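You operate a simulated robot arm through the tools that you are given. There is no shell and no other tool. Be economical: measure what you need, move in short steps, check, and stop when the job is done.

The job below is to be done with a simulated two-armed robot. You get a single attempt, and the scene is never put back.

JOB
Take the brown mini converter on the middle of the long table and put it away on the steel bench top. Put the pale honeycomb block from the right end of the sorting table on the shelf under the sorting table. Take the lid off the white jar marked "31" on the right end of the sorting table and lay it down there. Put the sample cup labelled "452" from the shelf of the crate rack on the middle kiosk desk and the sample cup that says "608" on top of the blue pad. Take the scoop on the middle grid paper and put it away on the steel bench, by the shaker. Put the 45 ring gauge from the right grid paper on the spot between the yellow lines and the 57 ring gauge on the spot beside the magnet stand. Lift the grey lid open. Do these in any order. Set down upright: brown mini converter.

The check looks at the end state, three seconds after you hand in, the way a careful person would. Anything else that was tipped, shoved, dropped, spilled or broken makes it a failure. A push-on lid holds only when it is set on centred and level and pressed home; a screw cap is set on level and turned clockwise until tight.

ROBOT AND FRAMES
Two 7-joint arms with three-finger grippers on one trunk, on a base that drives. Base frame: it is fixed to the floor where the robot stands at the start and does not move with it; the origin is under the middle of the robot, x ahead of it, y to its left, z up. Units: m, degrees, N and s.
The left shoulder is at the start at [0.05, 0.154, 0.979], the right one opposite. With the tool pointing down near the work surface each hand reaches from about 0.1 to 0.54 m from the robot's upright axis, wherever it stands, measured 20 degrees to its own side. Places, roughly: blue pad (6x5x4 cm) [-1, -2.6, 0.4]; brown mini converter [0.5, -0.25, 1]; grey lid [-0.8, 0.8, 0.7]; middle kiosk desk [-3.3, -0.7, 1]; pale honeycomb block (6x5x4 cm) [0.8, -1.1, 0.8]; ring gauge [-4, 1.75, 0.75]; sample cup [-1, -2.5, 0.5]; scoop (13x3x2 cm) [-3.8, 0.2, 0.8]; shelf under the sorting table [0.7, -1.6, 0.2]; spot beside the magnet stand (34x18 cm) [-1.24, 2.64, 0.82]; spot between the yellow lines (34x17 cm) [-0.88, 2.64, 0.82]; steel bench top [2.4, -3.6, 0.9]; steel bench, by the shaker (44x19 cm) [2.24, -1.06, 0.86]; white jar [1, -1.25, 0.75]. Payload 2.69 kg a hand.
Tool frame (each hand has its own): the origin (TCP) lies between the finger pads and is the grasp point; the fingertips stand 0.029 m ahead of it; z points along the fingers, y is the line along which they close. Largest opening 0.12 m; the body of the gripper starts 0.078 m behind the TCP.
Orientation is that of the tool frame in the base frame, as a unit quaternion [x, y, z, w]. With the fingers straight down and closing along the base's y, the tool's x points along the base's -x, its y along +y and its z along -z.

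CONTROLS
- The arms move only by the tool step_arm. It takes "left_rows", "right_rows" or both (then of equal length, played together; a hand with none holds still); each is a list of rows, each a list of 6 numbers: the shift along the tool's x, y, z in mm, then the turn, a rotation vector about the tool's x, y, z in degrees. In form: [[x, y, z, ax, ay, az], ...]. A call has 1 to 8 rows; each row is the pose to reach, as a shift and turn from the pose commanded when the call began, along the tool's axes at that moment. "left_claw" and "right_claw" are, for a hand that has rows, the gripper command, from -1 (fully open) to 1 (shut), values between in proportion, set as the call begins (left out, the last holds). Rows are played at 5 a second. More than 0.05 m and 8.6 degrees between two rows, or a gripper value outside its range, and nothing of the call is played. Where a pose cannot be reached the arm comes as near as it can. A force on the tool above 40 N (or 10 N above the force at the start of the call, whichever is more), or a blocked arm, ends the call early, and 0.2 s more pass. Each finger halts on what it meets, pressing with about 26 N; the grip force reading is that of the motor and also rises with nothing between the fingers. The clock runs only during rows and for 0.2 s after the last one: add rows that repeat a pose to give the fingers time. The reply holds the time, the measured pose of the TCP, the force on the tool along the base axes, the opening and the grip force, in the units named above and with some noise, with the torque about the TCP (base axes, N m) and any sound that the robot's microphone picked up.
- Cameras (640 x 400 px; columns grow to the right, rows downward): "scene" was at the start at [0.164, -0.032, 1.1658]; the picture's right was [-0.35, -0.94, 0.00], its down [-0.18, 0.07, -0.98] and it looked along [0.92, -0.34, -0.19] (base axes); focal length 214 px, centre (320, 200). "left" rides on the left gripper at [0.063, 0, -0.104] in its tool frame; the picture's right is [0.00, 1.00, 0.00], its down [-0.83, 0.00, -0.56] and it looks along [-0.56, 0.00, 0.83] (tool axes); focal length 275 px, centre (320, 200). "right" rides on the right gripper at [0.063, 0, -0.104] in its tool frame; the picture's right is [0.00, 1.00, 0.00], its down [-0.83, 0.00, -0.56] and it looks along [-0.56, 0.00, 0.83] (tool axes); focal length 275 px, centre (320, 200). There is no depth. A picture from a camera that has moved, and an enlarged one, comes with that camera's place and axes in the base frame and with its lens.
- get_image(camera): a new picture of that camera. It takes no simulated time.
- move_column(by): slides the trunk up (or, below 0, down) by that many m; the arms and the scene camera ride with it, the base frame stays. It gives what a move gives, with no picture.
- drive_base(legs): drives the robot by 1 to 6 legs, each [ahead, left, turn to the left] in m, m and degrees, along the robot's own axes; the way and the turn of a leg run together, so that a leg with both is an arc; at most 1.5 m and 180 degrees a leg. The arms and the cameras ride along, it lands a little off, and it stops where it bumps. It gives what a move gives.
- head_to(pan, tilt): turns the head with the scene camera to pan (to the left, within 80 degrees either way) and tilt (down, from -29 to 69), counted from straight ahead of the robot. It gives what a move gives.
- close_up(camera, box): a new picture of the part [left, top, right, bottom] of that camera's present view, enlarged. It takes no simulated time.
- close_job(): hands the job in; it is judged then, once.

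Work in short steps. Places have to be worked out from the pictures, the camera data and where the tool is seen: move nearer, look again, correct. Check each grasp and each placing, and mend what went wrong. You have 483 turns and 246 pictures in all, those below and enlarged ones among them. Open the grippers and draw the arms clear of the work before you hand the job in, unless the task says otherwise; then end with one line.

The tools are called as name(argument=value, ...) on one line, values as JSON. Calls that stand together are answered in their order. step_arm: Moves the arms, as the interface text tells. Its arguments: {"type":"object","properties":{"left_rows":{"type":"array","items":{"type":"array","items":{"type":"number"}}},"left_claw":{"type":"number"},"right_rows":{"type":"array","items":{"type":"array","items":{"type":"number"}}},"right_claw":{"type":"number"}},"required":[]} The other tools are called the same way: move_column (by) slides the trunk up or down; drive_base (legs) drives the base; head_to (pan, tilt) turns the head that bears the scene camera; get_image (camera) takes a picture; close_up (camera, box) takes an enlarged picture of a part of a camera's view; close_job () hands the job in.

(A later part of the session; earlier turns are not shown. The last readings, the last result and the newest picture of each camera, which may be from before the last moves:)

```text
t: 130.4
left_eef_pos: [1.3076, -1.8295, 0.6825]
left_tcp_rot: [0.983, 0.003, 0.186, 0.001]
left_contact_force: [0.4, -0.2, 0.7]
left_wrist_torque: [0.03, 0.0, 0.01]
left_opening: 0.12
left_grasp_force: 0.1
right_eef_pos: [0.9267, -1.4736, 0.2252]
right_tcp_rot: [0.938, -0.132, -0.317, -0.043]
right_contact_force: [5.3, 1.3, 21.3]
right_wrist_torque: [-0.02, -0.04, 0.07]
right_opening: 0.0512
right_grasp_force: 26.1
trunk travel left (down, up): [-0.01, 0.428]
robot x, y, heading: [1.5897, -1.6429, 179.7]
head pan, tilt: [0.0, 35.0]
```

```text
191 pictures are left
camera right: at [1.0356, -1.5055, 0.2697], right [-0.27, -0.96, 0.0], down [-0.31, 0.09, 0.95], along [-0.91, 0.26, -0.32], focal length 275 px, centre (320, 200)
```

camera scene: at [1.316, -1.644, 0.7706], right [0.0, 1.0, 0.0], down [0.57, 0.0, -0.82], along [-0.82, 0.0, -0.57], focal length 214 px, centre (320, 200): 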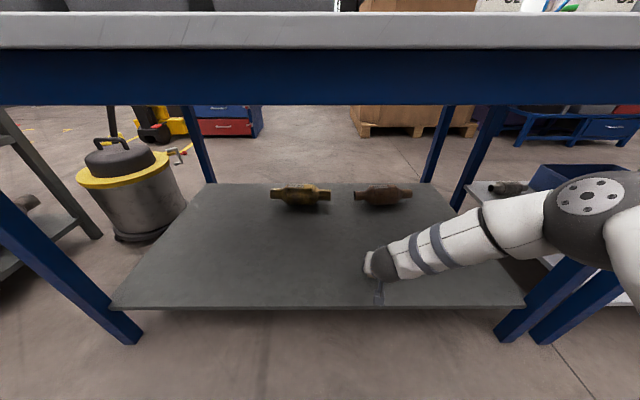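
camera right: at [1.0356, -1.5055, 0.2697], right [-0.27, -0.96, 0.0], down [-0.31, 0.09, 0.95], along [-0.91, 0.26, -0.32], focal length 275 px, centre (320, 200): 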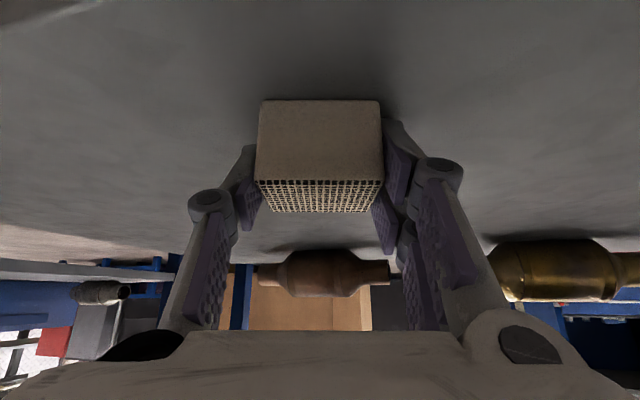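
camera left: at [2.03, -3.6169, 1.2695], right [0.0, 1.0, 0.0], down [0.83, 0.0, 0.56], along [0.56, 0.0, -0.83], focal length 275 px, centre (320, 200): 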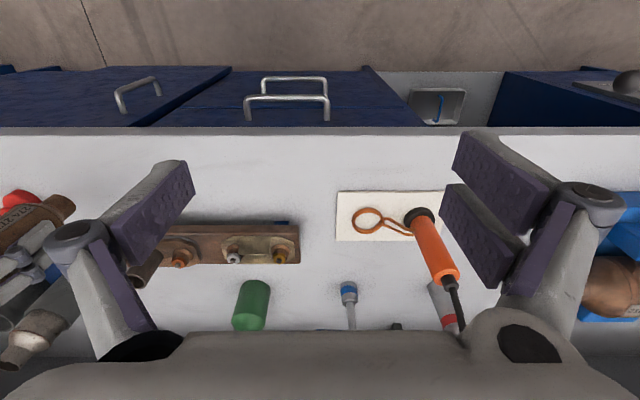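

Contact (21 N). I ease up 2 mm, open, and retreat along the tool axis.

step_arm(right_rows=[[-1.4, 0, -1.9, 0, 0, 0], [-1.4, 0, -1.9, 0, 0, 0]])

step_arm(right_rows=[[0, 0, 0, 0, 0, 0], [0, 0, 0, 0, 0, 0], [0, 0, -15, 0, 0, 0], [0, 0, -50, 0, 0, 0], [0, 0, -90, 0, 0, 0], [0, 0, -90, 0, 0, 0]], right_claw=-0.5)

get_image(camera="right")

```text
t: 131.0
left_eef_pos: [1.3073, -1.8293, 0.682]
left_tcp_rot: [0.983, 0.002, 0.186, 0.001]
left_contact_force: [-0.4, -0.1, 1.2]
left_wrist_torque: [0.02, -0.01, -0.01]
left_opening: 0.1198
left_grasp_force: 0.1
right_eef_pos: [0.9276, -1.4737, 0.2255]
right_tcp_rot: [0.939, -0.132, -0.315, -0.044]
right_contact_force: [-3.0, 0.3, 8.4]
right_wrist_torque: [0.05, 0.29, 0.02]
right_opening: 0.0508
right_grasp_force: 25.9
trunk travel left (down, up): [-0.01, 0.428]
robot x, y, heading: [1.5886, -1.6467, 179.7]
head pan, tilt: [0.0, 35.0]
```

```text
t: 132.4
left_eef_pos: [1.3064, -1.8291, 0.6817]
left_tcp_rot: [0.982, 0.002, 0.186, 0.002]
left_contact_force: [0.5, 0.7, -0.3]
left_wrist_torque: [0.03, 0.01, -0.01]
left_opening: 0.1201
left_grasp_force: 0.0
right_eef_pos: [0.9806, -1.4877, 0.2958]
right_tcp_rot: [0.939, -0.131, -0.315, -0.042]
right_contact_force: [-0.6, 0.1, 0.3]
right_wrist_torque: [-0.04, -0.01, -0.01]
right_opening: 0.0902
right_grasp_force: 0.0
trunk travel left (down, up): [-0.01, 0.428]
robot x, y, heading: [1.5886, -1.6429, 179.7]
head pan, tilt: [0.0, 35.0]
```

```text
190 pictures are left
camera right: at [1.0902, -1.52, 0.3404], right [-0.27, -0.96, 0.0], down [-0.32, 0.09, 0.94], along [-0.91, 0.26, -0.33], focal length 275 px, centre (320, 200)
```

right: 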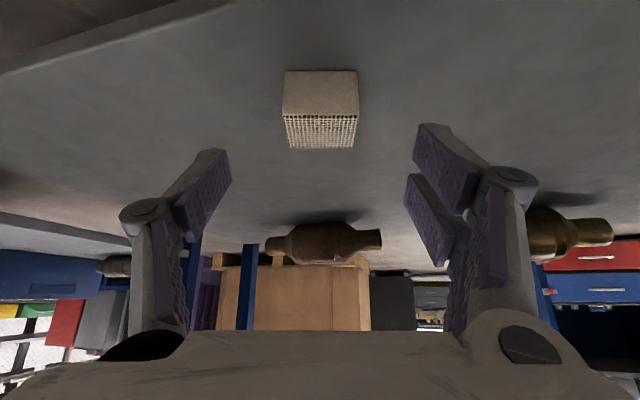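

Block sits on the shelf. I retract the arm out from under the table, back up slightly, then raise the trunk.

step_arm(right_rows=[[32, -11, -24, 0, 0, 0], [64, -22, -48, 0, 0, 0], [96, -34, -72, 0, 0, 0], [116, -41, -87, 0, 0, 0], [116, -41, -87, 0, 0, 0]])

drive_base(legs=[[-0.1, 0, 0]])

step_arm(right_rows=[[-27, 0, -36, 0, 0, 0], [-54, 0, -72, 0, 0, 0], [-81, 0, -108, 0, 0, 0], [-108, 0, -144, 0, 0, 0], [-135, 0, -180, 0, 0, 0], [-162, 0, -216, 0, 0, 0], [-180, 0, -240, 0, 0, 0], [-180, 0, -240, 0, 0, 0]])

get_image(camera="scene")

```text
t: 133.6
left_eef_pos: [1.3067, -1.827, 0.6819]
left_tcp_rot: [0.982, 0.002, 0.187, 0.001]
left_contact_force: [0.0, -0.1, 0.1]
left_wrist_torque: [-0.02, 0.01, -0.01]
left_opening: 0.1197
left_grasp_force: 0.1
right_eef_pos: [1.1305, -1.4886, 0.2964]
right_tcp_rot: [0.939, -0.133, -0.315, -0.043]
right_contact_force: [0.3, -0.8, 0.5]
right_wrist_torque: [-0.03, 0.02, -0.05]
right_opening: 0.0897
right_grasp_force: 0.1
trunk travel left (down, up): [-0.01, 0.428]
robot x, y, heading: [1.5853, -1.6453, 179.7]
head pan, tilt: [0.0, 35.0]
```

```text
t: 134.8
left_eef_pos: [1.4014, -1.8297, 0.6812]
left_tcp_rot: [0.982, 0.001, 0.187, 0.002]
left_contact_force: [0.1, 0.2, 1.0]
left_wrist_torque: [-0.01, -0.03, -0.03]
left_opening: 0.12
left_grasp_force: 0.1
right_eef_pos: [1.2255, -1.4884, 0.2964]
right_tcp_rot: [0.939, -0.133, -0.315, -0.044]
right_contact_force: [0.0, -0.8, 0.2]
right_wrist_torque: [0.01, -0.01, -0.01]
right_opening: 0.0898
right_grasp_force: 0.1
trunk travel left (down, up): [-0.01, 0.428]
robot x, y, heading: [1.6824, -1.6452, 179.7]
head pan, tilt: [0.0, 35.0]
```

```text
t: 136.6
left_eef_pos: [1.4019, -1.8294, 0.6808]
left_tcp_rot: [0.982, 0.001, 0.187, 0.002]
left_contact_force: [0.3, 0.4, 0.6]
left_wrist_torque: [0.02, -0.04, 0.0]
left_opening: 0.12
left_grasp_force: 0.1
right_eef_pos: [1.2279, -1.4891, 0.596]
right_tcp_rot: [0.939, -0.133, -0.315, -0.044]
right_contact_force: [0.4, 0.5, 0.6]
right_wrist_torque: [0.0, -0.03, 0.03]
right_opening: 0.0902
right_grasp_force: 0.1
right hand out of reach, approached as far as the arm can: row 4
trunk travel left (down, up): [-0.01, 0.428]
robot x, y, heading: [1.6855, -1.6453, 179.8]
head pan, tilt: [0.0, 35.0]
```

```text
189 pictures are left
camera scene: at [1.4119, -1.6442, 0.7706], right [0.01, 1.0, 0.0], down [0.57, 0.0, -0.82], along [-0.82, 0.0, -0.57], focal length 214 px, centre (320, 200)
```

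scene: 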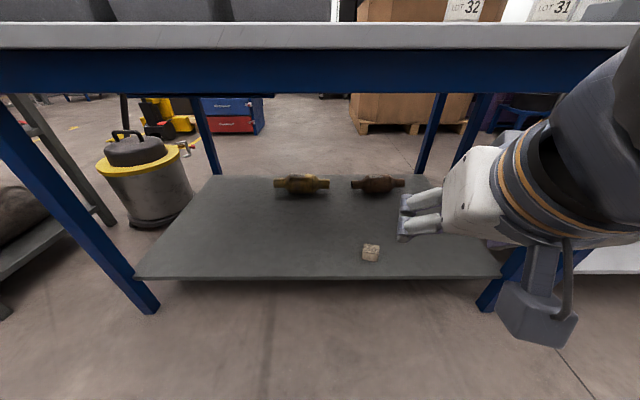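

Block confirmed on the shelf. I raise the trunk back and re-level both hands (left needs ~66° forward pitch for holding the jar; right back to straight down).

move_column(by=0.34)

step_arm(right_rows=[[0, 0, 0, 0, 7, 0], [0, 0, 0, 0, 14, 0], [0, 0, 0, 0, 21, 0], [0, 0, 0, 0, 28, 0], [0, 0, 0, 0, 35, 0], [0, 0, 0, 0, 37, 0]], left_rows=[[-10, 0, -20, 0, -8, 0], [-20, 0, -40, 0, -16, 0], [-25, 0, -50, 0, -24, 0], [-30, 0, -50, 0, -32, 0], [-30, 0, -50, 0, -40, 0], [-30, 0, -50, 0, -48, 0]])

```text
t: 139.9
left_eef_pos: [1.4017, -1.8294, 1.022]
left_tcp_rot: [0.982, 0.002, 0.186, 0.002]
left_contact_force: [0.4, -0.5, 0.5]
left_wrist_torque: [0.02, -0.01, 0.0]
left_opening: 0.1199
left_grasp_force: 0.0
right_eef_pos: [1.2272, -1.4888, 0.9361]
right_tcp_rot: [0.938, -0.133, -0.316, -0.044]
right_contact_force: [0.4, 0.0, 0.1]
right_wrist_torque: [0.01, 0.02, -0.01]
right_opening: 0.09
right_grasp_force: 0.1
trunk travel left (down, up): [-0.35, 0.088]
robot x, y, heading: [1.682, -1.6462, 179.8]
head pan, tilt: [0.0, 35.0]
```

```text
t: 141.3
left_eef_pos: [1.3546, -1.8298, 1.058]
left_tcp_rot: [0.973, 0.002, -0.23, 0.003]
left_contact_force: [0.4, -0.8, 0.0]
left_wrist_torque: [-0.01, -0.02, 0.02]
left_opening: 0.1201
left_grasp_force: 0.0
right_eef_pos: [1.2279, -1.4887, 0.9362]
right_tcp_rot: [0.99, -0.139, 0.0, 0.001]
right_contact_force: [0.3, 0.1, 1.1]
right_wrist_torque: [0.03, -0.01, 0.06]
right_opening: 0.0899
right_grasp_force: 0.0
trunk travel left (down, up): [-0.35, 0.088]
robot x, y, heading: [1.6817, -1.6432, 180.1]
head pan, tilt: [0.0, 35.0]
```

Now finish the left pitch with a 30° yaw, unyaw the right hand, and lift it; then drive to the jar.

step_arm(left_rows=[[0, 0, 0, 2, -6, 3], [0, 0, 0, 4, -10, 7], [0, 0, 0, 6, -14, 12], [0, 0, 0, 9, -16, 17], [0, 0, 0, 12, -18, 22], [0, 0, 0, 12, -18, 22]], right_rows=[[0, 0, -30, 0, 0, -7], [0, 0, -60, 0, 0, -14], [0, 0, -70, 0, 0, -21], [0, 0, -70, 0, 0, -28], [0, 0, -70, 0, 0, -35], [0, 0, -70, 0, 0, -36]], left_claw=-0.4)

drive_base(legs=[[0, -0.39, 0], [0.28, 0, 0]])

get_image(camera="scene")

get_image(camera="left")

```text
t: 142.7
left_eef_pos: [1.3553, -1.8287, 1.0571]
left_tcp_rot: [0.903, -0.208, -0.372, -0.055]
left_contact_force: [0.3, -0.6, -0.5]
left_wrist_torque: [0.02, 0.0, -0.01]
left_opening: 0.0842
left_grasp_force: 0.0
right_eef_pos: [1.2276, -1.4875, 1.0064]
right_tcp_rot: [0.985, 0.174, -0.001, 0.0]
right_contact_force: [-0.1, -0.5, -0.1]
right_wrist_torque: [-0.01, -0.02, 0.0]
right_opening: 0.0901
right_grasp_force: 0.1
trunk travel left (down, up): [-0.35, 0.088]
robot x, y, heading: [1.6824, -1.6458, 179.6]
head pan, tilt: [0.0, 35.0]
```

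```text
t: 147.7
left_eef_pos: [1.0841, -1.4401, 1.0576]
left_tcp_rot: [0.903, -0.21, -0.371, -0.056]
left_contact_force: [-0.5, -0.7, -0.8]
left_wrist_torque: [0.01, -0.02, 0.02]
left_opening: 0.084
left_grasp_force: 0.1
right_eef_pos: [0.9577, -1.0969, 1.0062]
right_tcp_rot: [0.985, 0.17, -0.001, 0.0]
right_contact_force: [-0.6, -0.2, 0.5]
right_wrist_torque: [0.01, -0.04, -0.01]
right_opening: 0.09
right_grasp_force: 0.0
trunk travel left (down, up): [-0.35, 0.088]
robot x, y, heading: [1.4143, -1.2596, 179.5]
head pan, tilt: [0.0, 35.0]
```

```text
188 pictures are left
camera scene: at [1.2464, -1.2564, 1.1274], right [0.01, 1.0, 0.0], down [0.57, -0.01, -0.82], along [-0.82, 0.01, -0.57], focal length 214 px, centre (320, 200)
```

scene: 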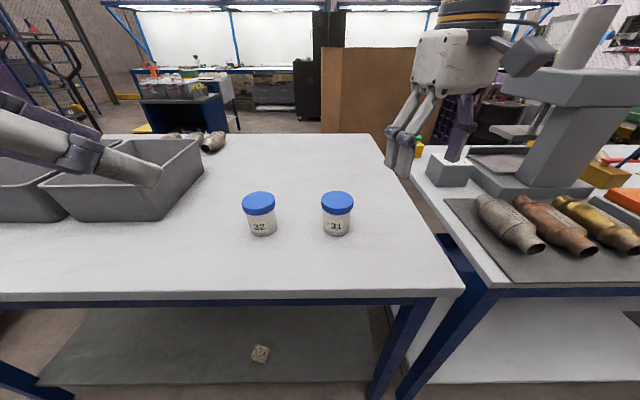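

```text
187 pictures are left
camera left: at [1.1906, -1.4887, 1.089], right [-0.42, -0.9, 0.06], down [-0.17, 0.14, 0.98], along [-0.89, 0.4, -0.21], focal length 275 px, centre (320, 200)
```

left: 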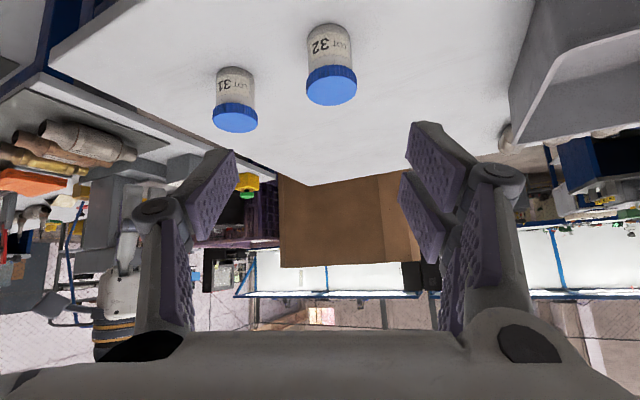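

Triangulated jar 31: cap top centre ≈ [0.8855,-1.217,0.879]. I bring the left hand to a pre-grasp 10 cm off the jar body along its tilted axis.

step_arm(left_rows=[[-7, -19, 35, 0, 0, -1.5], [-14, -38, 70, 0, 0, -3], [-20, -56, 105, 0, 0, -4.5], [-27, -75, 140, 0, 0, -4.5], [-34, -93, 175, 0, 0, -4.5], [-40, -112, 211, 0, 0, -4.5], [-47, -130, 246, 0, 0, -4.5], [-47, -130, 246, 0, 0, -4.5]])

get_image(camera="left")

get_image(camera="scene")

```text
t: 149.5
left_eef_pos: [0.949, -1.2417, 0.9055]
left_tcp_rot: [0.91, -0.175, -0.37, -0.071]
left_contact_force: [0.6, -1.0, 0.0]
left_wrist_torque: [0.01, 0.02, 0.0]
left_opening: 0.0839
left_grasp_force: 0.0
right_eef_pos: [0.9565, -1.0983, 1.0061]
right_tcp_rot: [0.985, 0.17, -0.002, 0.0]
right_contact_force: [0.0, -0.3, -0.1]
right_wrist_torque: [-0.02, 0.03, 0.02]
right_opening: 0.0898
right_grasp_force: 0.2
trunk travel left (down, up): [-0.35, 0.088]
robot x, y, heading: [1.4101, -1.2577, 179.5]
head pan, tilt: [0.0, 35.0]
```

```text
186 pictures are left
camera left: at [1.0582, -1.2871, 0.9361], right [-0.37, -0.93, 0.0], down [-0.19, 0.08, 0.98], along [-0.91, 0.36, -0.21], focal length 275 px, centre (320, 200)
```

left: 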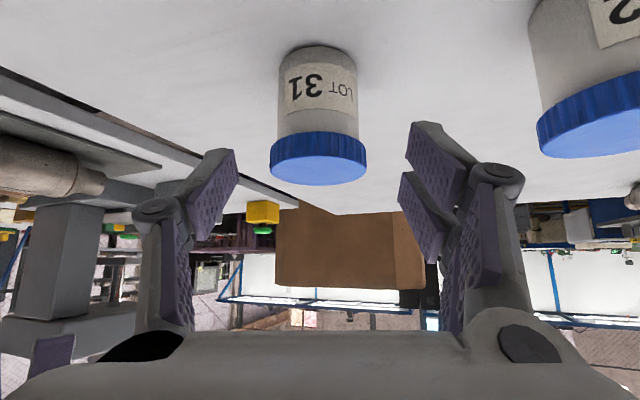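

```text
185 pictures are left
camera scene: at [1.2471, -1.2566, 1.1275], right [0.01, 1.0, 0.0], down [0.57, -0.01, -0.82], along [-0.82, 0.01, -0.57], focal length 214 px, centre (320, 200)
```

scene: 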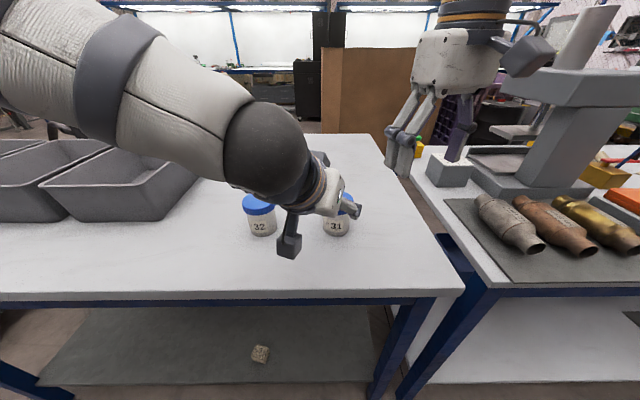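

Centred. I advance the left hand 98 mm so the fingers straddle the jar body.

step_arm(left_rows=[[0, 0, 35, 0, 0, 0], [0, 0, 70, 0, 0, 0], [0, 0, 98, 0, 0, 0], [0, 0, 98, 0, 0, 0]])

get_image(camera="left")

close_up(camera="scene", box=[220, 130, 420, 260])

```text
t: 150.5
left_eef_pos: [0.8852, -1.2164, 0.8346]
left_tcp_rot: [0.91, -0.176, -0.369, -0.071]
left_contact_force: [0.2, -0.1, -0.1]
left_wrist_torque: [-0.01, 0.01, -0.02]
left_opening: 0.084
left_grasp_force: 0.0
right_eef_pos: [0.9576, -1.0991, 1.0064]
right_tcp_rot: [0.985, 0.17, -0.001, 0.001]
right_contact_force: [0.0, 0.3, -0.2]
right_wrist_torque: [-0.02, 0.04, 0.02]
right_opening: 0.0901
right_grasp_force: 0.0
trunk travel left (down, up): [-0.35, 0.088]
robot x, y, heading: [1.408, -1.2567, 179.2]
head pan, tilt: [0.0, 35.0]
```

```text
184 pictures are left
camera left: at [0.9952, -1.2619, 0.8657], right [-0.37, -0.93, 0.0], down [-0.19, 0.08, 0.98], along [-0.91, 0.36, -0.21], focal length 275 px, centre (320, 200)
```

left: 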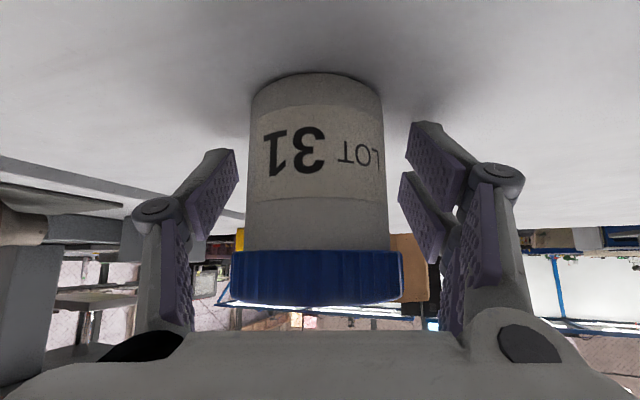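

```text
3.08 times, centred on (320, 195) of scene
camera zoom: at [1.2471, -1.2564, 1.1275], right [0.01, 1.0, 0.0], down [0.57, -0.01, -0.82], along [-0.82, 0.01, -0.57], focal length 660 px, centre (320, 215)
```

zoom: 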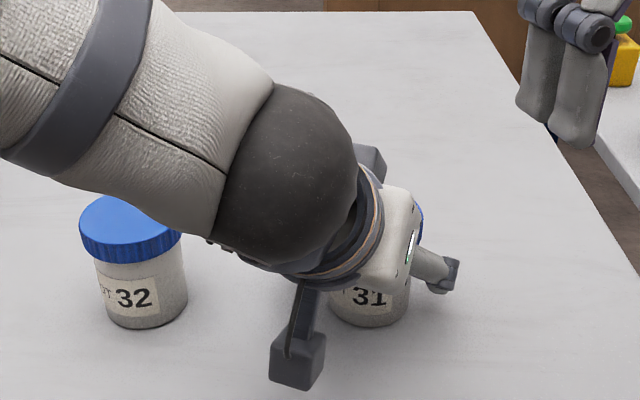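

Fingers straddle the body below the cap. I close the left gripper on the jar.

step_arm(left_rows=[[0, 0, 0, 0, 0, 0], [0, 0, 0, 0, 0, 0], [0, 0, 0, 0, 0, 0]], left_claw=1)

get_image(camera="left")

```text
t: 151.3
left_eef_pos: [0.8849, -1.2171, 0.8354]
left_tcp_rot: [0.91, -0.175, -0.37, -0.071]
left_contact_force: [0.6, 1.5, 5.4]
left_wrist_torque: [0.16, -0.06, 0.04]
left_opening: 0.058
left_grasp_force: 25.9
right_eef_pos: [0.9583, -1.0978, 1.0055]
right_tcp_rot: [0.985, 0.17, -0.002, 0.0]
right_contact_force: [-0.6, 0.4, 0.5]
right_wrist_torque: [0.04, 0.03, 0.01]
right_opening: 0.0899
right_grasp_force: 0.1
trunk travel left (down, up): [-0.35, 0.088]
robot x, y, heading: [1.4108, -1.2609, 179.5]
head pan, tilt: [0.0, 35.0]
```

```text
182 pictures are left
camera left: at [0.9953, -1.2617, 0.8663], right [-0.37, -0.93, 0.0], down [-0.19, 0.08, 0.98], along [-0.91, 0.36, -0.21], focal length 275 px, centre (320, 200)
```

left: 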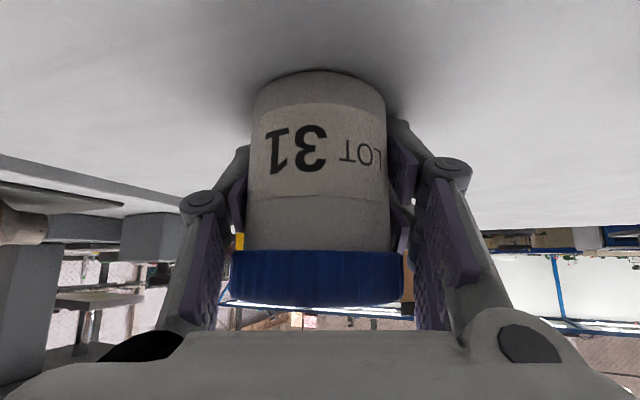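

Jar body held (58 mm), but a 45° hand leaves little room for the cap hand. I regrip with the left hand flatter (30° below horizontal): open, retreat 60 mm, pitch 14° more.

step_arm(left_rows=[[0, 0, 0, 0, 0, 0], [0, 0, 0, 0, 0, 0], [0, 0, -30, 0, 0, 0], [0, 0, -60, 0, 0, 0], [0, 0, -60, 0, -7, 0], [0, 0, -60, 0, -14, 0], [0, 0, -60, 0, -14, 0]], left_claw=-0.4)

get_image(camera="left")

```text
t: 152.9
left_eef_pos: [0.9263, -1.2327, 0.8788]
left_tcp_rot: [0.858, -0.165, -0.477, -0.092]
left_contact_force: [0.2, -0.3, -0.2]
left_wrist_torque: [-0.04, 0.01, 0.0]
left_opening: 0.0841
left_grasp_force: 0.0
right_eef_pos: [0.9579, -1.0985, 1.0065]
right_tcp_rot: [0.985, 0.17, -0.001, 0.0]
right_contact_force: [0.1, 0.0, -0.1]
right_wrist_torque: [-0.03, -0.01, 0.02]
right_opening: 0.0896
right_grasp_force: 0.1
trunk travel left (down, up): [-0.35, 0.088]
robot x, y, heading: [1.4098, -1.2571, 179.7]
head pan, tilt: [0.0, 35.0]
```

```text
181 pictures are left
camera left: at [1.038, -1.2789, 0.881], right [-0.37, -0.93, 0.0], down [0.03, -0.01, 1.0], along [-0.93, 0.37, 0.03], focal length 275 px, centre (320, 200)
```

left: 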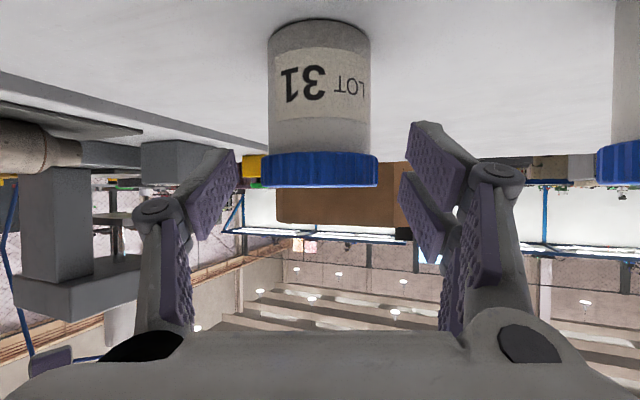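

Now I move in flatter: 19 mm down (tool x) and 63 mm forward, then grip.

step_arm(left_rows=[[10, 0, 10, 0, 0, 0], [19, 0, 25, 0, 0, 0], [19, 0, 45, 0, 0, 0], [19, 0, 63, 0, 0, 0], [19, 0, 63, 0, 0, 0]])

step_arm(left_rows=[[0, 0, 0, 0, 0, 0], [0, 0, 0, 0, 0, 0], [0, 0, 0, 0, 0, 0]], left_claw=1)

get_image(camera="left")

close_up(camera="scene", box=[220, 130, 420, 260])

```text
t: 154.1
left_eef_pos: [0.8839, -1.2174, 0.8299]
left_tcp_rot: [0.858, -0.165, -0.478, -0.091]
left_contact_force: [-0.3, 0.8, 0.7]
left_wrist_torque: [-0.05, 0.03, -0.02]
left_opening: 0.0844
left_grasp_force: 0.1
right_eef_pos: [0.9573, -1.0987, 1.0063]
right_tcp_rot: [0.985, 0.171, -0.002, 0.0]
right_contact_force: [0.2, 0.4, -0.5]
right_wrist_torque: [-0.03, -0.01, 0.01]
right_opening: 0.0899
right_grasp_force: 0.1
trunk travel left (down, up): [-0.35, 0.088]
robot x, y, heading: [1.413, -1.2567, 179.5]
head pan, tilt: [0.0, 35.0]
```

```text
t: 154.9
left_eef_pos: [0.8835, -1.2183, 0.8319]
left_tcp_rot: [0.857, -0.164, -0.48, -0.09]
left_contact_force: [-3.6, -5.2, 17.4]
left_wrist_torque: [-0.68, 0.52, 0.05]
left_opening: 0.0555
left_grasp_force: 26.1
right_eef_pos: [0.9579, -1.0981, 1.0075]
right_tcp_rot: [0.985, 0.171, -0.002, 0.0]
right_contact_force: [0.0, -0.1, 0.3]
right_wrist_torque: [0.02, 0.01, -0.02]
right_opening: 0.0901
right_grasp_force: 0.0
trunk travel left (down, up): [-0.35, 0.088]
robot x, y, heading: [1.4116, -1.2597, 179.7]
head pan, tilt: [0.0, 35.0]
```

```text
180 pictures are left
camera left: at [0.9966, -1.2638, 0.8342], right [-0.37, -0.93, 0.01], down [0.04, -0.01, 1.0], along [-0.93, 0.37, 0.04], focal length 275 px, centre (320, 200)
```

left: 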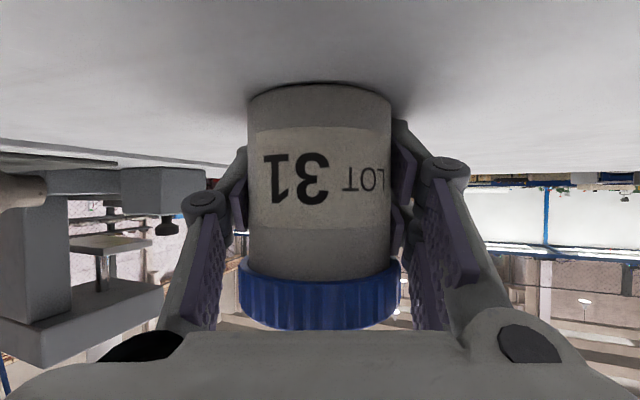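

```text
3.08 times, centred on (320, 195) of scene
camera zoom: at [1.2479, -1.2569, 1.1278], right [0.01, 1.0, 0.0], down [0.57, -0.01, -0.82], along [-0.82, 0.01, -0.57], focal length 660 px, centre (320, 215)
```

zoom: 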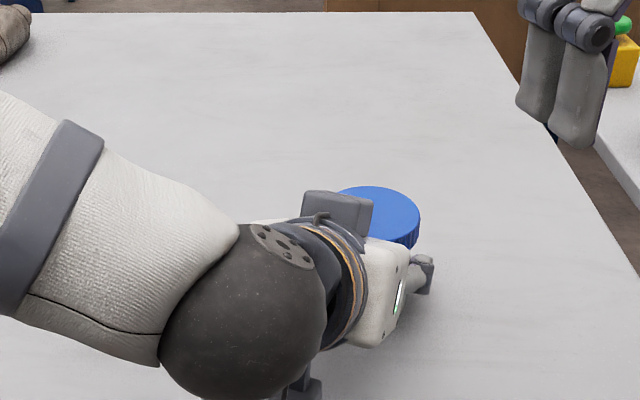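

The left grip presses the table a bit (17 N); I ease it up 2 mm.

step_arm(left_rows=[[-1.7, 0, -1, 0, 0, 0], [-1.7, 0, -1, 0, 0, 0]])

close_up(camera="left", box=[200, 50, 440, 350])

```text
t: 155.5
left_eef_pos: [0.8829, -1.2179, 0.8328]
left_tcp_rot: [0.858, -0.164, -0.478, -0.09]
left_contact_force: [-4.5, -6.1, 15.5]
left_wrist_torque: [-0.59, 0.51, 0.03]
left_opening: 0.0553
left_grasp_force: 26.3
right_eef_pos: [0.9577, -1.0997, 1.0071]
right_tcp_rot: [0.985, 0.171, -0.002, 0.0]
right_contact_force: [-0.3, -0.3, 0.4]
right_wrist_torque: [-0.01, 0.02, -0.02]
right_opening: 0.0903
right_grasp_force: 0.2
trunk travel left (down, up): [-0.35, 0.088]
robot x, y, heading: [1.4154, -1.2562, 179.3]
head pan, tilt: [0.0, 35.0]
```

```text
1.33 times, centred on (320, 200) of left
camera zoom: at [0.997, -1.2633, 0.8349], right [-0.37, -0.93, 0.0], down [0.03, -0.01, 1.0], along [-0.93, 0.37, 0.04], focal length 367 px, centre (320, 200)
```

zoom: 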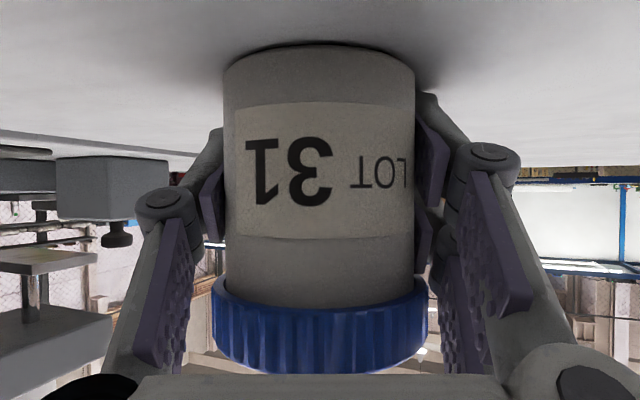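

step_arm(left_rows=[[-3.4, 0, -2, 0, 0, 0], [-3.4, 0, -2, 0, 0, 0]])

close_up(camera="left", box=[200, 50, 440, 350])

```text
t: 156.1
left_eef_pos: [0.8841, -1.2164, 0.8346]
left_tcp_rot: [0.859, -0.166, -0.475, -0.092]
left_contact_force: [0.3, 0.3, -0.2]
left_wrist_torque: [-0.01, 0.0, 0.01]
left_opening: 0.0552
left_grasp_force: 25.9
right_eef_pos: [0.9579, -1.0979, 1.0062]
right_tcp_rot: [0.985, 0.17, -0.001, 0.0]
right_contact_force: [0.0, 0.3, -0.2]
right_wrist_torque: [0.01, 0.02, 0.02]
right_opening: 0.0902
right_grasp_force: 0.0
trunk travel left (down, up): [-0.35, 0.088]
robot x, y, heading: [1.4134, -1.2576, 179.5]
head pan, tilt: [0.0, 35.0]
```

```text
1.33 times, centred on (320, 200) of left
camera zoom: at [0.9976, -1.2632, 0.8367], right [-0.37, -0.93, 0.0], down [0.03, -0.01, 1.0], along [-0.93, 0.37, 0.03], focal length 367 px, centre (320, 200)
```

zoom: 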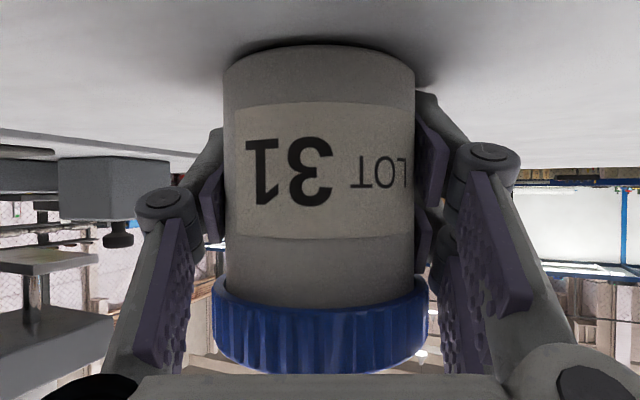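

The jar is held just clear of pressing. Now the right hand goes over the cap, aligned with the left hand's closing direction.

step_arm(right_rows=[[-18, 15, 0, 0, 0, 7], [-36, 29, 0, 0, 0, 14], [-54, 43, 0, 0, 0, 21], [-72, 58, 0, 0, 0, 28], [-90, 72, 0, 0, 0, 35], [-109, 87, 0, 0, 0, 41.6], [-109, 87, 0, 0, 0, 41.6]])

get_image(camera="right")

get_image(camera="scene")

```text
t: 157.7
left_eef_pos: [0.8826, -1.219, 0.8354]
left_tcp_rot: [0.858, -0.165, -0.478, -0.091]
left_contact_force: [-0.5, -0.1, -0.8]
left_wrist_torque: [0.0, 0.02, 0.03]
left_opening: 0.0552
left_grasp_force: 25.9
right_eef_pos: [0.887, -1.216, 1.0014]
right_tcp_rot: [0.982, -0.191, 0.0, 0.002]
right_contact_force: [0.2, -0.1, -0.4]
right_wrist_torque: [0.0, -0.03, -0.03]
right_opening: 0.0899
right_grasp_force: 0.2
right hand out of reach, approached as far as the arm can: row 6, 7
trunk travel left (down, up): [-0.35, 0.088]
robot x, y, heading: [1.414, -1.2602, 179.4]
head pan, tilt: [0.0, 35.0]
```

```text
176 pictures are left
camera right: at [0.947, -1.24, 1.106], right [-0.37, -0.93, 0.0], down [-0.77, 0.31, 0.56], along [-0.52, 0.2, -0.83], focal length 275 px, centre (320, 200)
```

right: 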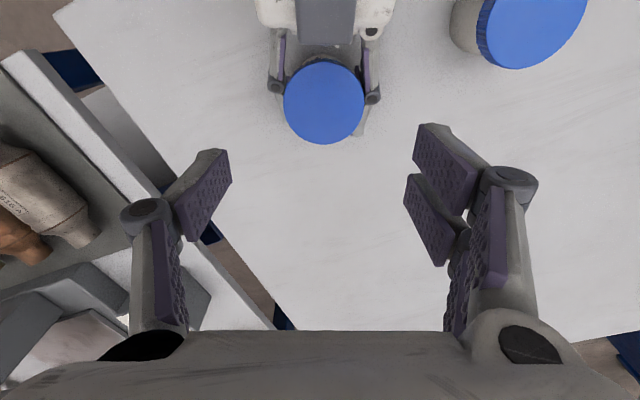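

```text
175 pictures are left
camera scene: at [1.2468, -1.2563, 1.1275], right [0.01, 1.0, 0.0], down [0.57, -0.01, -0.82], along [-0.82, 0.01, -0.57], focal length 214 px, centre (320, 200)
```

scene: 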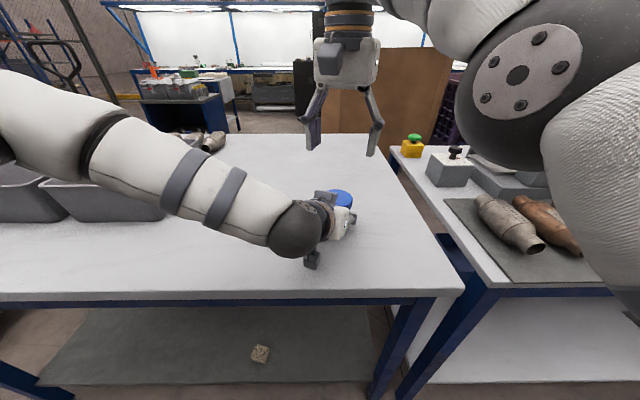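

The hands are aligned; cap centre in this view ≈ [0.892,-1.2236]. I descend 50 mm with a shift of 6 mm toward that and look again.

step_arm(right_rows=[[4, 1, 25, 0, 0, 0], [6, 1, 50, 0, 0, 0], [6, 1, 50, 0, 0, 0]])

get_image(camera="right")

```text
t: 158.5
left_eef_pos: [0.8834, -1.218, 0.8352]
left_tcp_rot: [0.858, -0.165, -0.478, -0.091]
left_contact_force: [0.0, -0.7, -0.9]
left_wrist_torque: [-0.03, 0.02, 0.02]
left_opening: 0.0549
left_grasp_force: 25.8
right_eef_pos: [0.8943, -1.2194, 0.9511]
right_tcp_rot: [0.982, -0.191, -0.001, 0.0]
right_contact_force: [0.4, -0.5, -0.2]
right_wrist_torque: [0.01, -0.01, -0.05]
right_opening: 0.0902
right_grasp_force: 0.1
trunk travel left (down, up): [-0.35, 0.088]
robot x, y, heading: [1.4095, -1.2587, 179.5]
head pan, tilt: [0.0, 35.0]
```

```text
174 pictures are left
camera right: at [0.9535, -1.2433, 1.0553], right [-0.37, -0.93, 0.0], down [-0.77, 0.31, 0.56], along [-0.52, 0.21, -0.83], focal length 275 px, centre (320, 200)
```

right: 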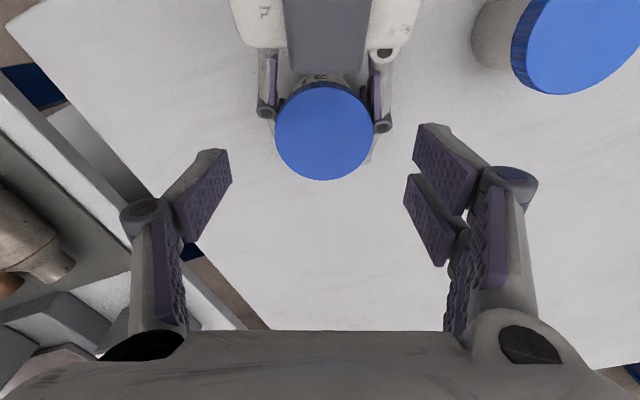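

Cap centre ≈ [0.892,-1.2215]; hand is within 3 mm. I descend 60 mm so the finger tips reach just the cap's skirt.

step_arm(right_rows=[[0, 2.5, 30, 0, 0, 0], [0, 2.5, 60, 0, 0, 0], [0, 2.5, 60, 0, 0, 0]])

get_image(camera="right")

get_image(camera="left")

```text
t: 159.3
left_eef_pos: [0.8831, -1.2167, 0.8363]
left_tcp_rot: [0.858, -0.165, -0.477, -0.091]
left_contact_force: [0.6, 0.1, -1.1]
left_wrist_torque: [-0.01, 0.04, -0.01]
left_opening: 0.0553
left_grasp_force: 25.8
right_eef_pos: [0.8941, -1.224, 0.8904]
right_tcp_rot: [0.982, -0.191, -0.001, 0.001]
right_contact_force: [0.5, 0.2, 0.0]
right_wrist_torque: [-0.01, -0.04, -0.03]
right_opening: 0.0902
right_grasp_force: 0.1
trunk travel left (down, up): [-0.35, 0.088]
robot x, y, heading: [1.4097, -1.2573, 179.4]
head pan, tilt: [0.0, 35.0]
```

```text
173 pictures are left
camera right: at [0.9531, -1.2476, 0.9948], right [-0.37, -0.93, 0.0], down [-0.77, 0.31, 0.56], along [-0.52, 0.2, -0.83], focal length 275 px, centre (320, 200)
```

right: 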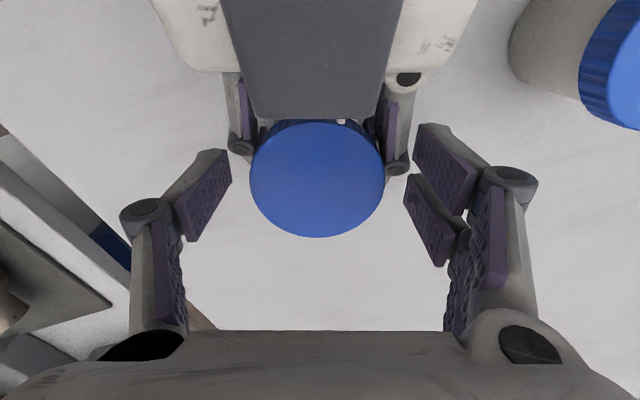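

```text
172 pictures are left
camera left: at [0.9966, -1.2636, 0.8379], right [-0.37, -0.93, 0.0], down [0.03, -0.01, 1.0], along [-0.93, 0.37, 0.03], focal length 275 px, centre (320, 200)
```

left: 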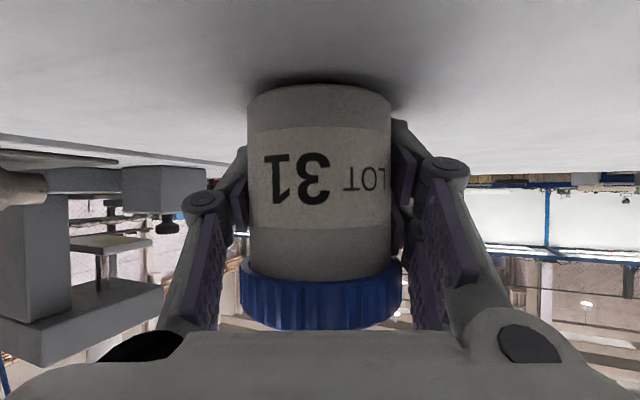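

Well centred (4 mm correction). I shift, lower 3 mm, and close on the cap.

step_arm(right_rows=[[-4, 0, 3, 0, 0, 0], [-4, 0, 3, 0, 0, 0]])

step_arm(right_rows=[[0, 0, 0, 0, 0, 0], [0, 0, 0, 0, 0, 0], [0, 0, 0, 0, 0, 0]], right_claw=1)

get_image(camera="right")

```text
t: 159.9
left_eef_pos: [0.883, -1.2174, 0.835]
left_tcp_rot: [0.858, -0.165, -0.477, -0.091]
left_contact_force: [0.9, -0.7, -0.4]
left_wrist_torque: [-0.02, 0.01, -0.02]
left_opening: 0.0551
left_grasp_force: 26.0
right_eef_pos: [0.8899, -1.2221, 0.8886]
right_tcp_rot: [0.982, -0.191, 0.0, 0.0]
right_contact_force: [-0.6, 0.6, 0.9]
right_wrist_torque: [-0.01, 0.01, 0.0]
right_opening: 0.0902
right_grasp_force: 0.1
trunk travel left (down, up): [-0.35, 0.088]
robot x, y, heading: [1.4131, -1.2615, 179.4]
head pan, tilt: [0.0, 35.0]
```

```text
t: 160.7
left_eef_pos: [0.8853, -1.2166, 0.835]
left_tcp_rot: [0.858, -0.168, -0.476, -0.094]
left_contact_force: [9.0, 30.2, -13.4]
left_wrist_torque: [-0.52, 0.25, 0.78]
left_opening: 0.0549
left_grasp_force: 26.2
right_eef_pos: [0.8899, -1.2242, 0.8899]
right_tcp_rot: [0.982, -0.191, -0.003, 0.004]
right_contact_force: [-8.7, -30.7, 12.6]
right_wrist_torque: [-1.04, 0.28, -0.56]
right_opening: 0.0754
right_grasp_force: 26.3
trunk travel left (down, up): [-0.35, 0.088]
robot x, y, heading: [1.4098, -1.2586, 179.5]
head pan, tilt: [0.0, 35.0]
```

```text
171 pictures are left
camera right: at [0.9492, -1.2473, 0.9926], right [-0.37, -0.93, 0.01], down [-0.77, 0.31, 0.56], along [-0.52, 0.2, -0.83], focal length 275 px, centre (320, 200)
```

right: 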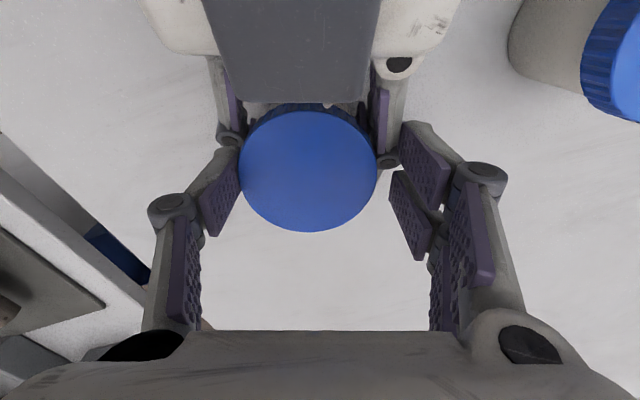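

The right finger met the left knuckle, so only one side touched. I open the right hand, then regrip the left 12 mm further back so its knuckles clear.

step_arm(right_rows=[[0, 0, 0, 0, 0, 0], [0, 0, 0, 0, 0, 0], [0, 0, -20, 0, 0, 0], [0, 0, -45, 0, 0, 0]], right_claw=-0.5)

step_arm(left_rows=[[1.7, 0, 1, 0, 0, 0], [1.7, 0, 1, 0, 0, 0]])

get_image(camera="left")

```text
t: 161.7
left_eef_pos: [0.8825, -1.2166, 0.8361]
left_tcp_rot: [0.859, -0.164, -0.477, -0.09]
left_contact_force: [-0.1, 0.3, -1.2]
left_wrist_torque: [0.0, 0.02, 0.01]
left_opening: 0.0552
left_grasp_force: 26.1
right_eef_pos: [0.8905, -1.2196, 0.9345]
right_tcp_rot: [0.982, -0.191, -0.001, 0.0]
right_contact_force: [0.3, -0.5, -0.4]
right_wrist_torque: [0.01, 0.0, 0.01]
right_opening: 0.09
right_grasp_force: 0.0
trunk travel left (down, up): [-0.35, 0.088]
robot x, y, heading: [1.4152, -1.2591, 179.2]
head pan, tilt: [0.0, 35.0]
```

```text
t: 162.3
left_eef_pos: [0.8842, -1.2175, 0.8332]
left_tcp_rot: [0.859, -0.165, -0.477, -0.091]
left_contact_force: [0.5, -0.3, -0.2]
left_wrist_torque: [-0.02, 0.0, -0.01]
left_opening: 0.0548
left_grasp_force: 26.0
right_eef_pos: [0.8894, -1.2198, 0.9339]
right_tcp_rot: [0.981, -0.192, -0.001, 0.001]
right_contact_force: [-0.1, 0.6, 0.5]
right_wrist_torque: [0.0, -0.02, -0.01]
right_opening: 0.0901
right_grasp_force: 0.1
trunk travel left (down, up): [-0.35, 0.088]
robot x, y, heading: [1.4098, -1.2589, 179.4]
head pan, tilt: [0.0, 35.0]
```

```text
170 pictures are left
camera left: at [0.9973, -1.2639, 0.8359], right [-0.37, -0.93, 0.0], down [0.03, -0.01, 1.0], along [-0.93, 0.37, 0.03], focal length 275 px, centre (320, 200)
```

left: 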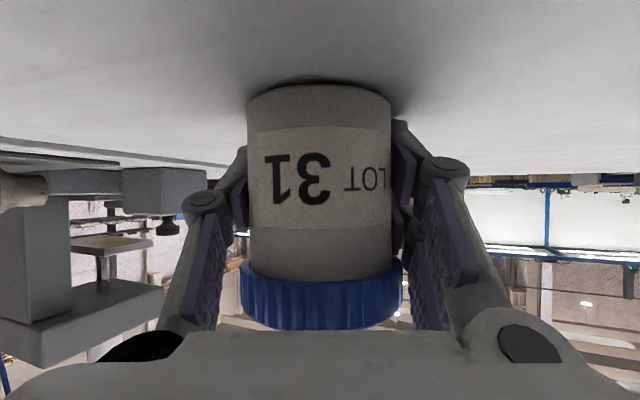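

step_arm(left_rows=[[1.2, 0, 0.7, 0, 0, 0], [1.2, 0, 0.7, 0, 0, 0]])

step_arm(left_rows=[[0, 0, 0, 0, 0, 0], [0, 0, 0, 0, 0, 0], [4, 0, -8, 0, 0, 0], [5.5, 0, -10, 0, 0, 0], [5.5, 0, -10, 0, 0, 0]], left_claw=-0.2)

get_image(camera="left")

get_image(camera="right")

```text
t: 162.9
left_eef_pos: [0.8841, -1.2172, 0.8338]
left_tcp_rot: [0.858, -0.165, -0.479, -0.091]
left_contact_force: [1.8, 0.0, 1.7]
left_wrist_torque: [-0.05, 0.02, 0.04]
left_opening: 0.0552
left_grasp_force: 25.7
right_eef_pos: [0.8902, -1.2209, 0.9338]
right_tcp_rot: [0.982, -0.19, -0.002, 0.0]
right_contact_force: [0.4, -0.3, -0.1]
right_wrist_torque: [0.02, -0.04, -0.02]
right_opening: 0.0901
right_grasp_force: 0.0
trunk travel left (down, up): [-0.35, 0.088]
robot x, y, heading: [1.4117, -1.2595, 179.6]
head pan, tilt: [0.0, 35.0]
```

```text
t: 164.1
left_eef_pos: [0.8945, -1.2218, 0.8327]
left_tcp_rot: [0.858, -0.165, -0.478, -0.092]
left_contact_force: [-0.7, -0.9, 0.6]
left_wrist_torque: [0.04, -0.02, 0.01]
left_opening: 0.0721
left_grasp_force: 0.1
right_eef_pos: [0.8894, -1.2196, 0.9336]
right_tcp_rot: [0.982, -0.191, 0.0, 0.001]
right_contact_force: [-0.4, 0.8, 0.1]
right_wrist_torque: [0.01, 0.01, 0.0]
right_opening: 0.0902
right_grasp_force: 0.2
trunk travel left (down, up): [-0.35, 0.088]
robot x, y, heading: [1.4096, -1.254, 179.4]
head pan, tilt: [0.0, 35.0]
```

```text
169 pictures are left
camera left: at [1.0078, -1.2677, 0.8353], right [-0.37, -0.93, 0.0], down [0.03, -0.01, 1.0], along [-0.93, 0.37, 0.03], focal length 275 px, centre (320, 200)
```

left: 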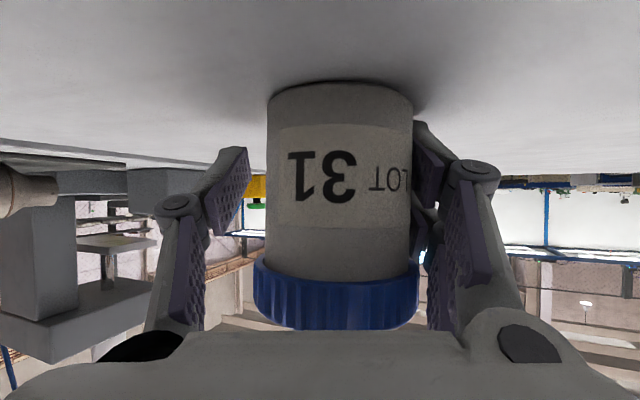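

```text
168 pictures are left
camera right: at [0.9492, -1.2446, 1.0377], right [-0.37, -0.93, 0.0], down [-0.77, 0.31, 0.56], along [-0.52, 0.2, -0.83], focal length 275 px, centre (320, 200)
```

right: 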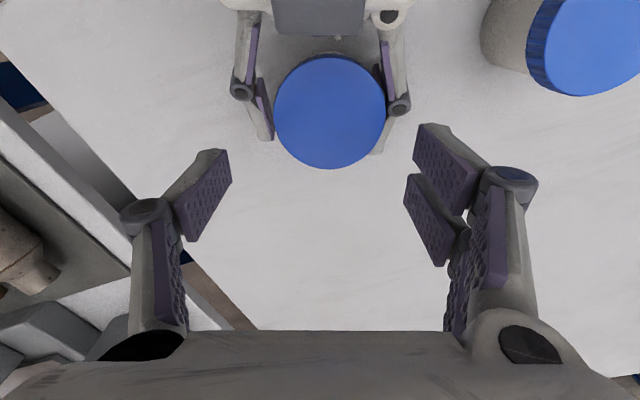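

The jar got dragged ~1 cm by one finger since it sat off-centre. I open wider, centre the hand (+8 mm), then retract 11 mm level, and re-close.

step_arm(left_rows=[[0, 0, 0, 0, 0, 0], [0, 4, 0, 0, 0, 0], [0, 8, 0, 0, 0, 0], [3, 8, -5, 0, 0, 0], [6, 8, -10, 0, 0, 0], [6, 8, -10, 0, 0, 0]], left_claw=-0.5)

get_image(camera="left")

```text
t: 165.5
left_eef_pos: [0.902, -1.2324, 0.8343]
left_tcp_rot: [0.858, -0.164, -0.478, -0.091]
left_contact_force: [-0.3, -0.7, -0.4]
left_wrist_torque: [0.0, -0.03, 0.0]
left_opening: 0.0898
left_grasp_force: 0.0
right_eef_pos: [0.89, -1.2206, 0.9342]
right_tcp_rot: [0.982, -0.191, -0.001, 0.001]
right_contact_force: [0.4, -0.6, 0.4]
right_wrist_torque: [0.0, 0.02, 0.02]
right_opening: 0.09
right_grasp_force: 0.0
trunk travel left (down, up): [-0.35, 0.088]
robot x, y, heading: [1.4129, -1.2597, 179.4]
head pan, tilt: [0.0, 35.0]
```

```text
167 pictures are left
camera left: at [1.0159, -1.2789, 0.8364], right [-0.37, -0.93, 0.0], down [0.03, -0.01, 1.0], along [-0.93, 0.37, 0.03], focal length 275 px, centre (320, 200)
```

left: 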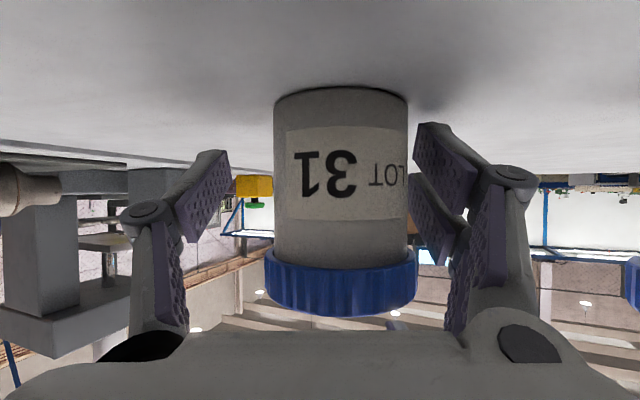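

The jar seems to hang on a finger under its cap rim. I retreat the left hand purely horizontally to clear it, then review.

step_arm(left_rows=[[0, 5, 0, 0, 0, 0], [10, 5, -16, 0, 0, 0], [21, 5, -34, 0, 0, 0], [31, 5, -51, 0, 0, 0], [31, 5, -51, 0, 0, 0]], left_claw=-1)

get_image(camera="left")

get_image(camera="right")

```text
t: 166.7
left_eef_pos: [0.9565, -1.26, 0.8348]
left_tcp_rot: [0.858, -0.166, -0.477, -0.092]
left_contact_force: [0.3, -0.3, 0.5]
left_wrist_torque: [0.02, 0.0, 0.0]
left_opening: 0.1199
left_grasp_force: 0.1
right_eef_pos: [0.8883, -1.2203, 0.9326]
right_tcp_rot: [0.982, -0.191, -0.001, 0.001]
right_contact_force: [-0.2, -1.1, 0.7]
right_wrist_torque: [-0.03, 0.03, 0.01]
right_opening: 0.09
right_grasp_force: 0.0
trunk travel left (down, up): [-0.35, 0.088]
robot x, y, heading: [1.4128, -1.2553, 179.3]
head pan, tilt: [0.0, 35.0]
```

```text
166 pictures are left
camera left: at [1.0699, -1.3052, 0.8369], right [-0.37, -0.93, 0.0], down [0.03, -0.01, 1.0], along [-0.93, 0.37, 0.03], focal length 275 px, centre (320, 200)
```

left: 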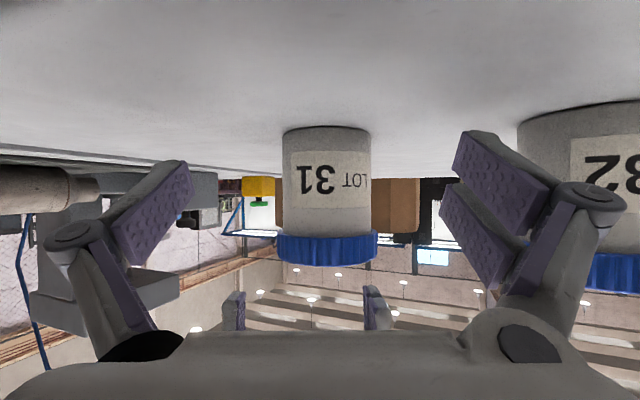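

```text
165 pictures are left
camera right: at [0.9492, -1.2446, 1.0377], right [-0.37, -0.93, 0.0], down [-0.77, 0.31, 0.56], along [-0.52, 0.2, -0.83], focal length 275 px, centre (320, 200)
```

right: 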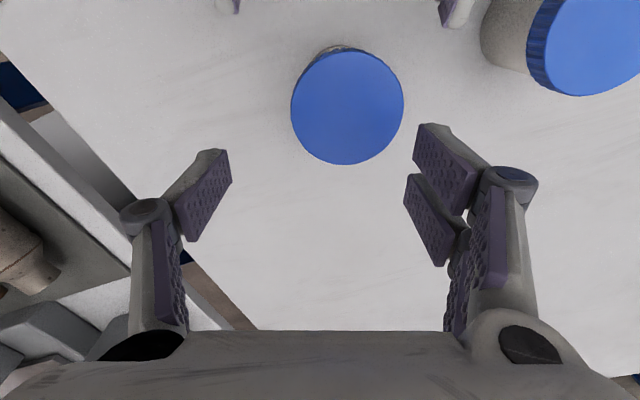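

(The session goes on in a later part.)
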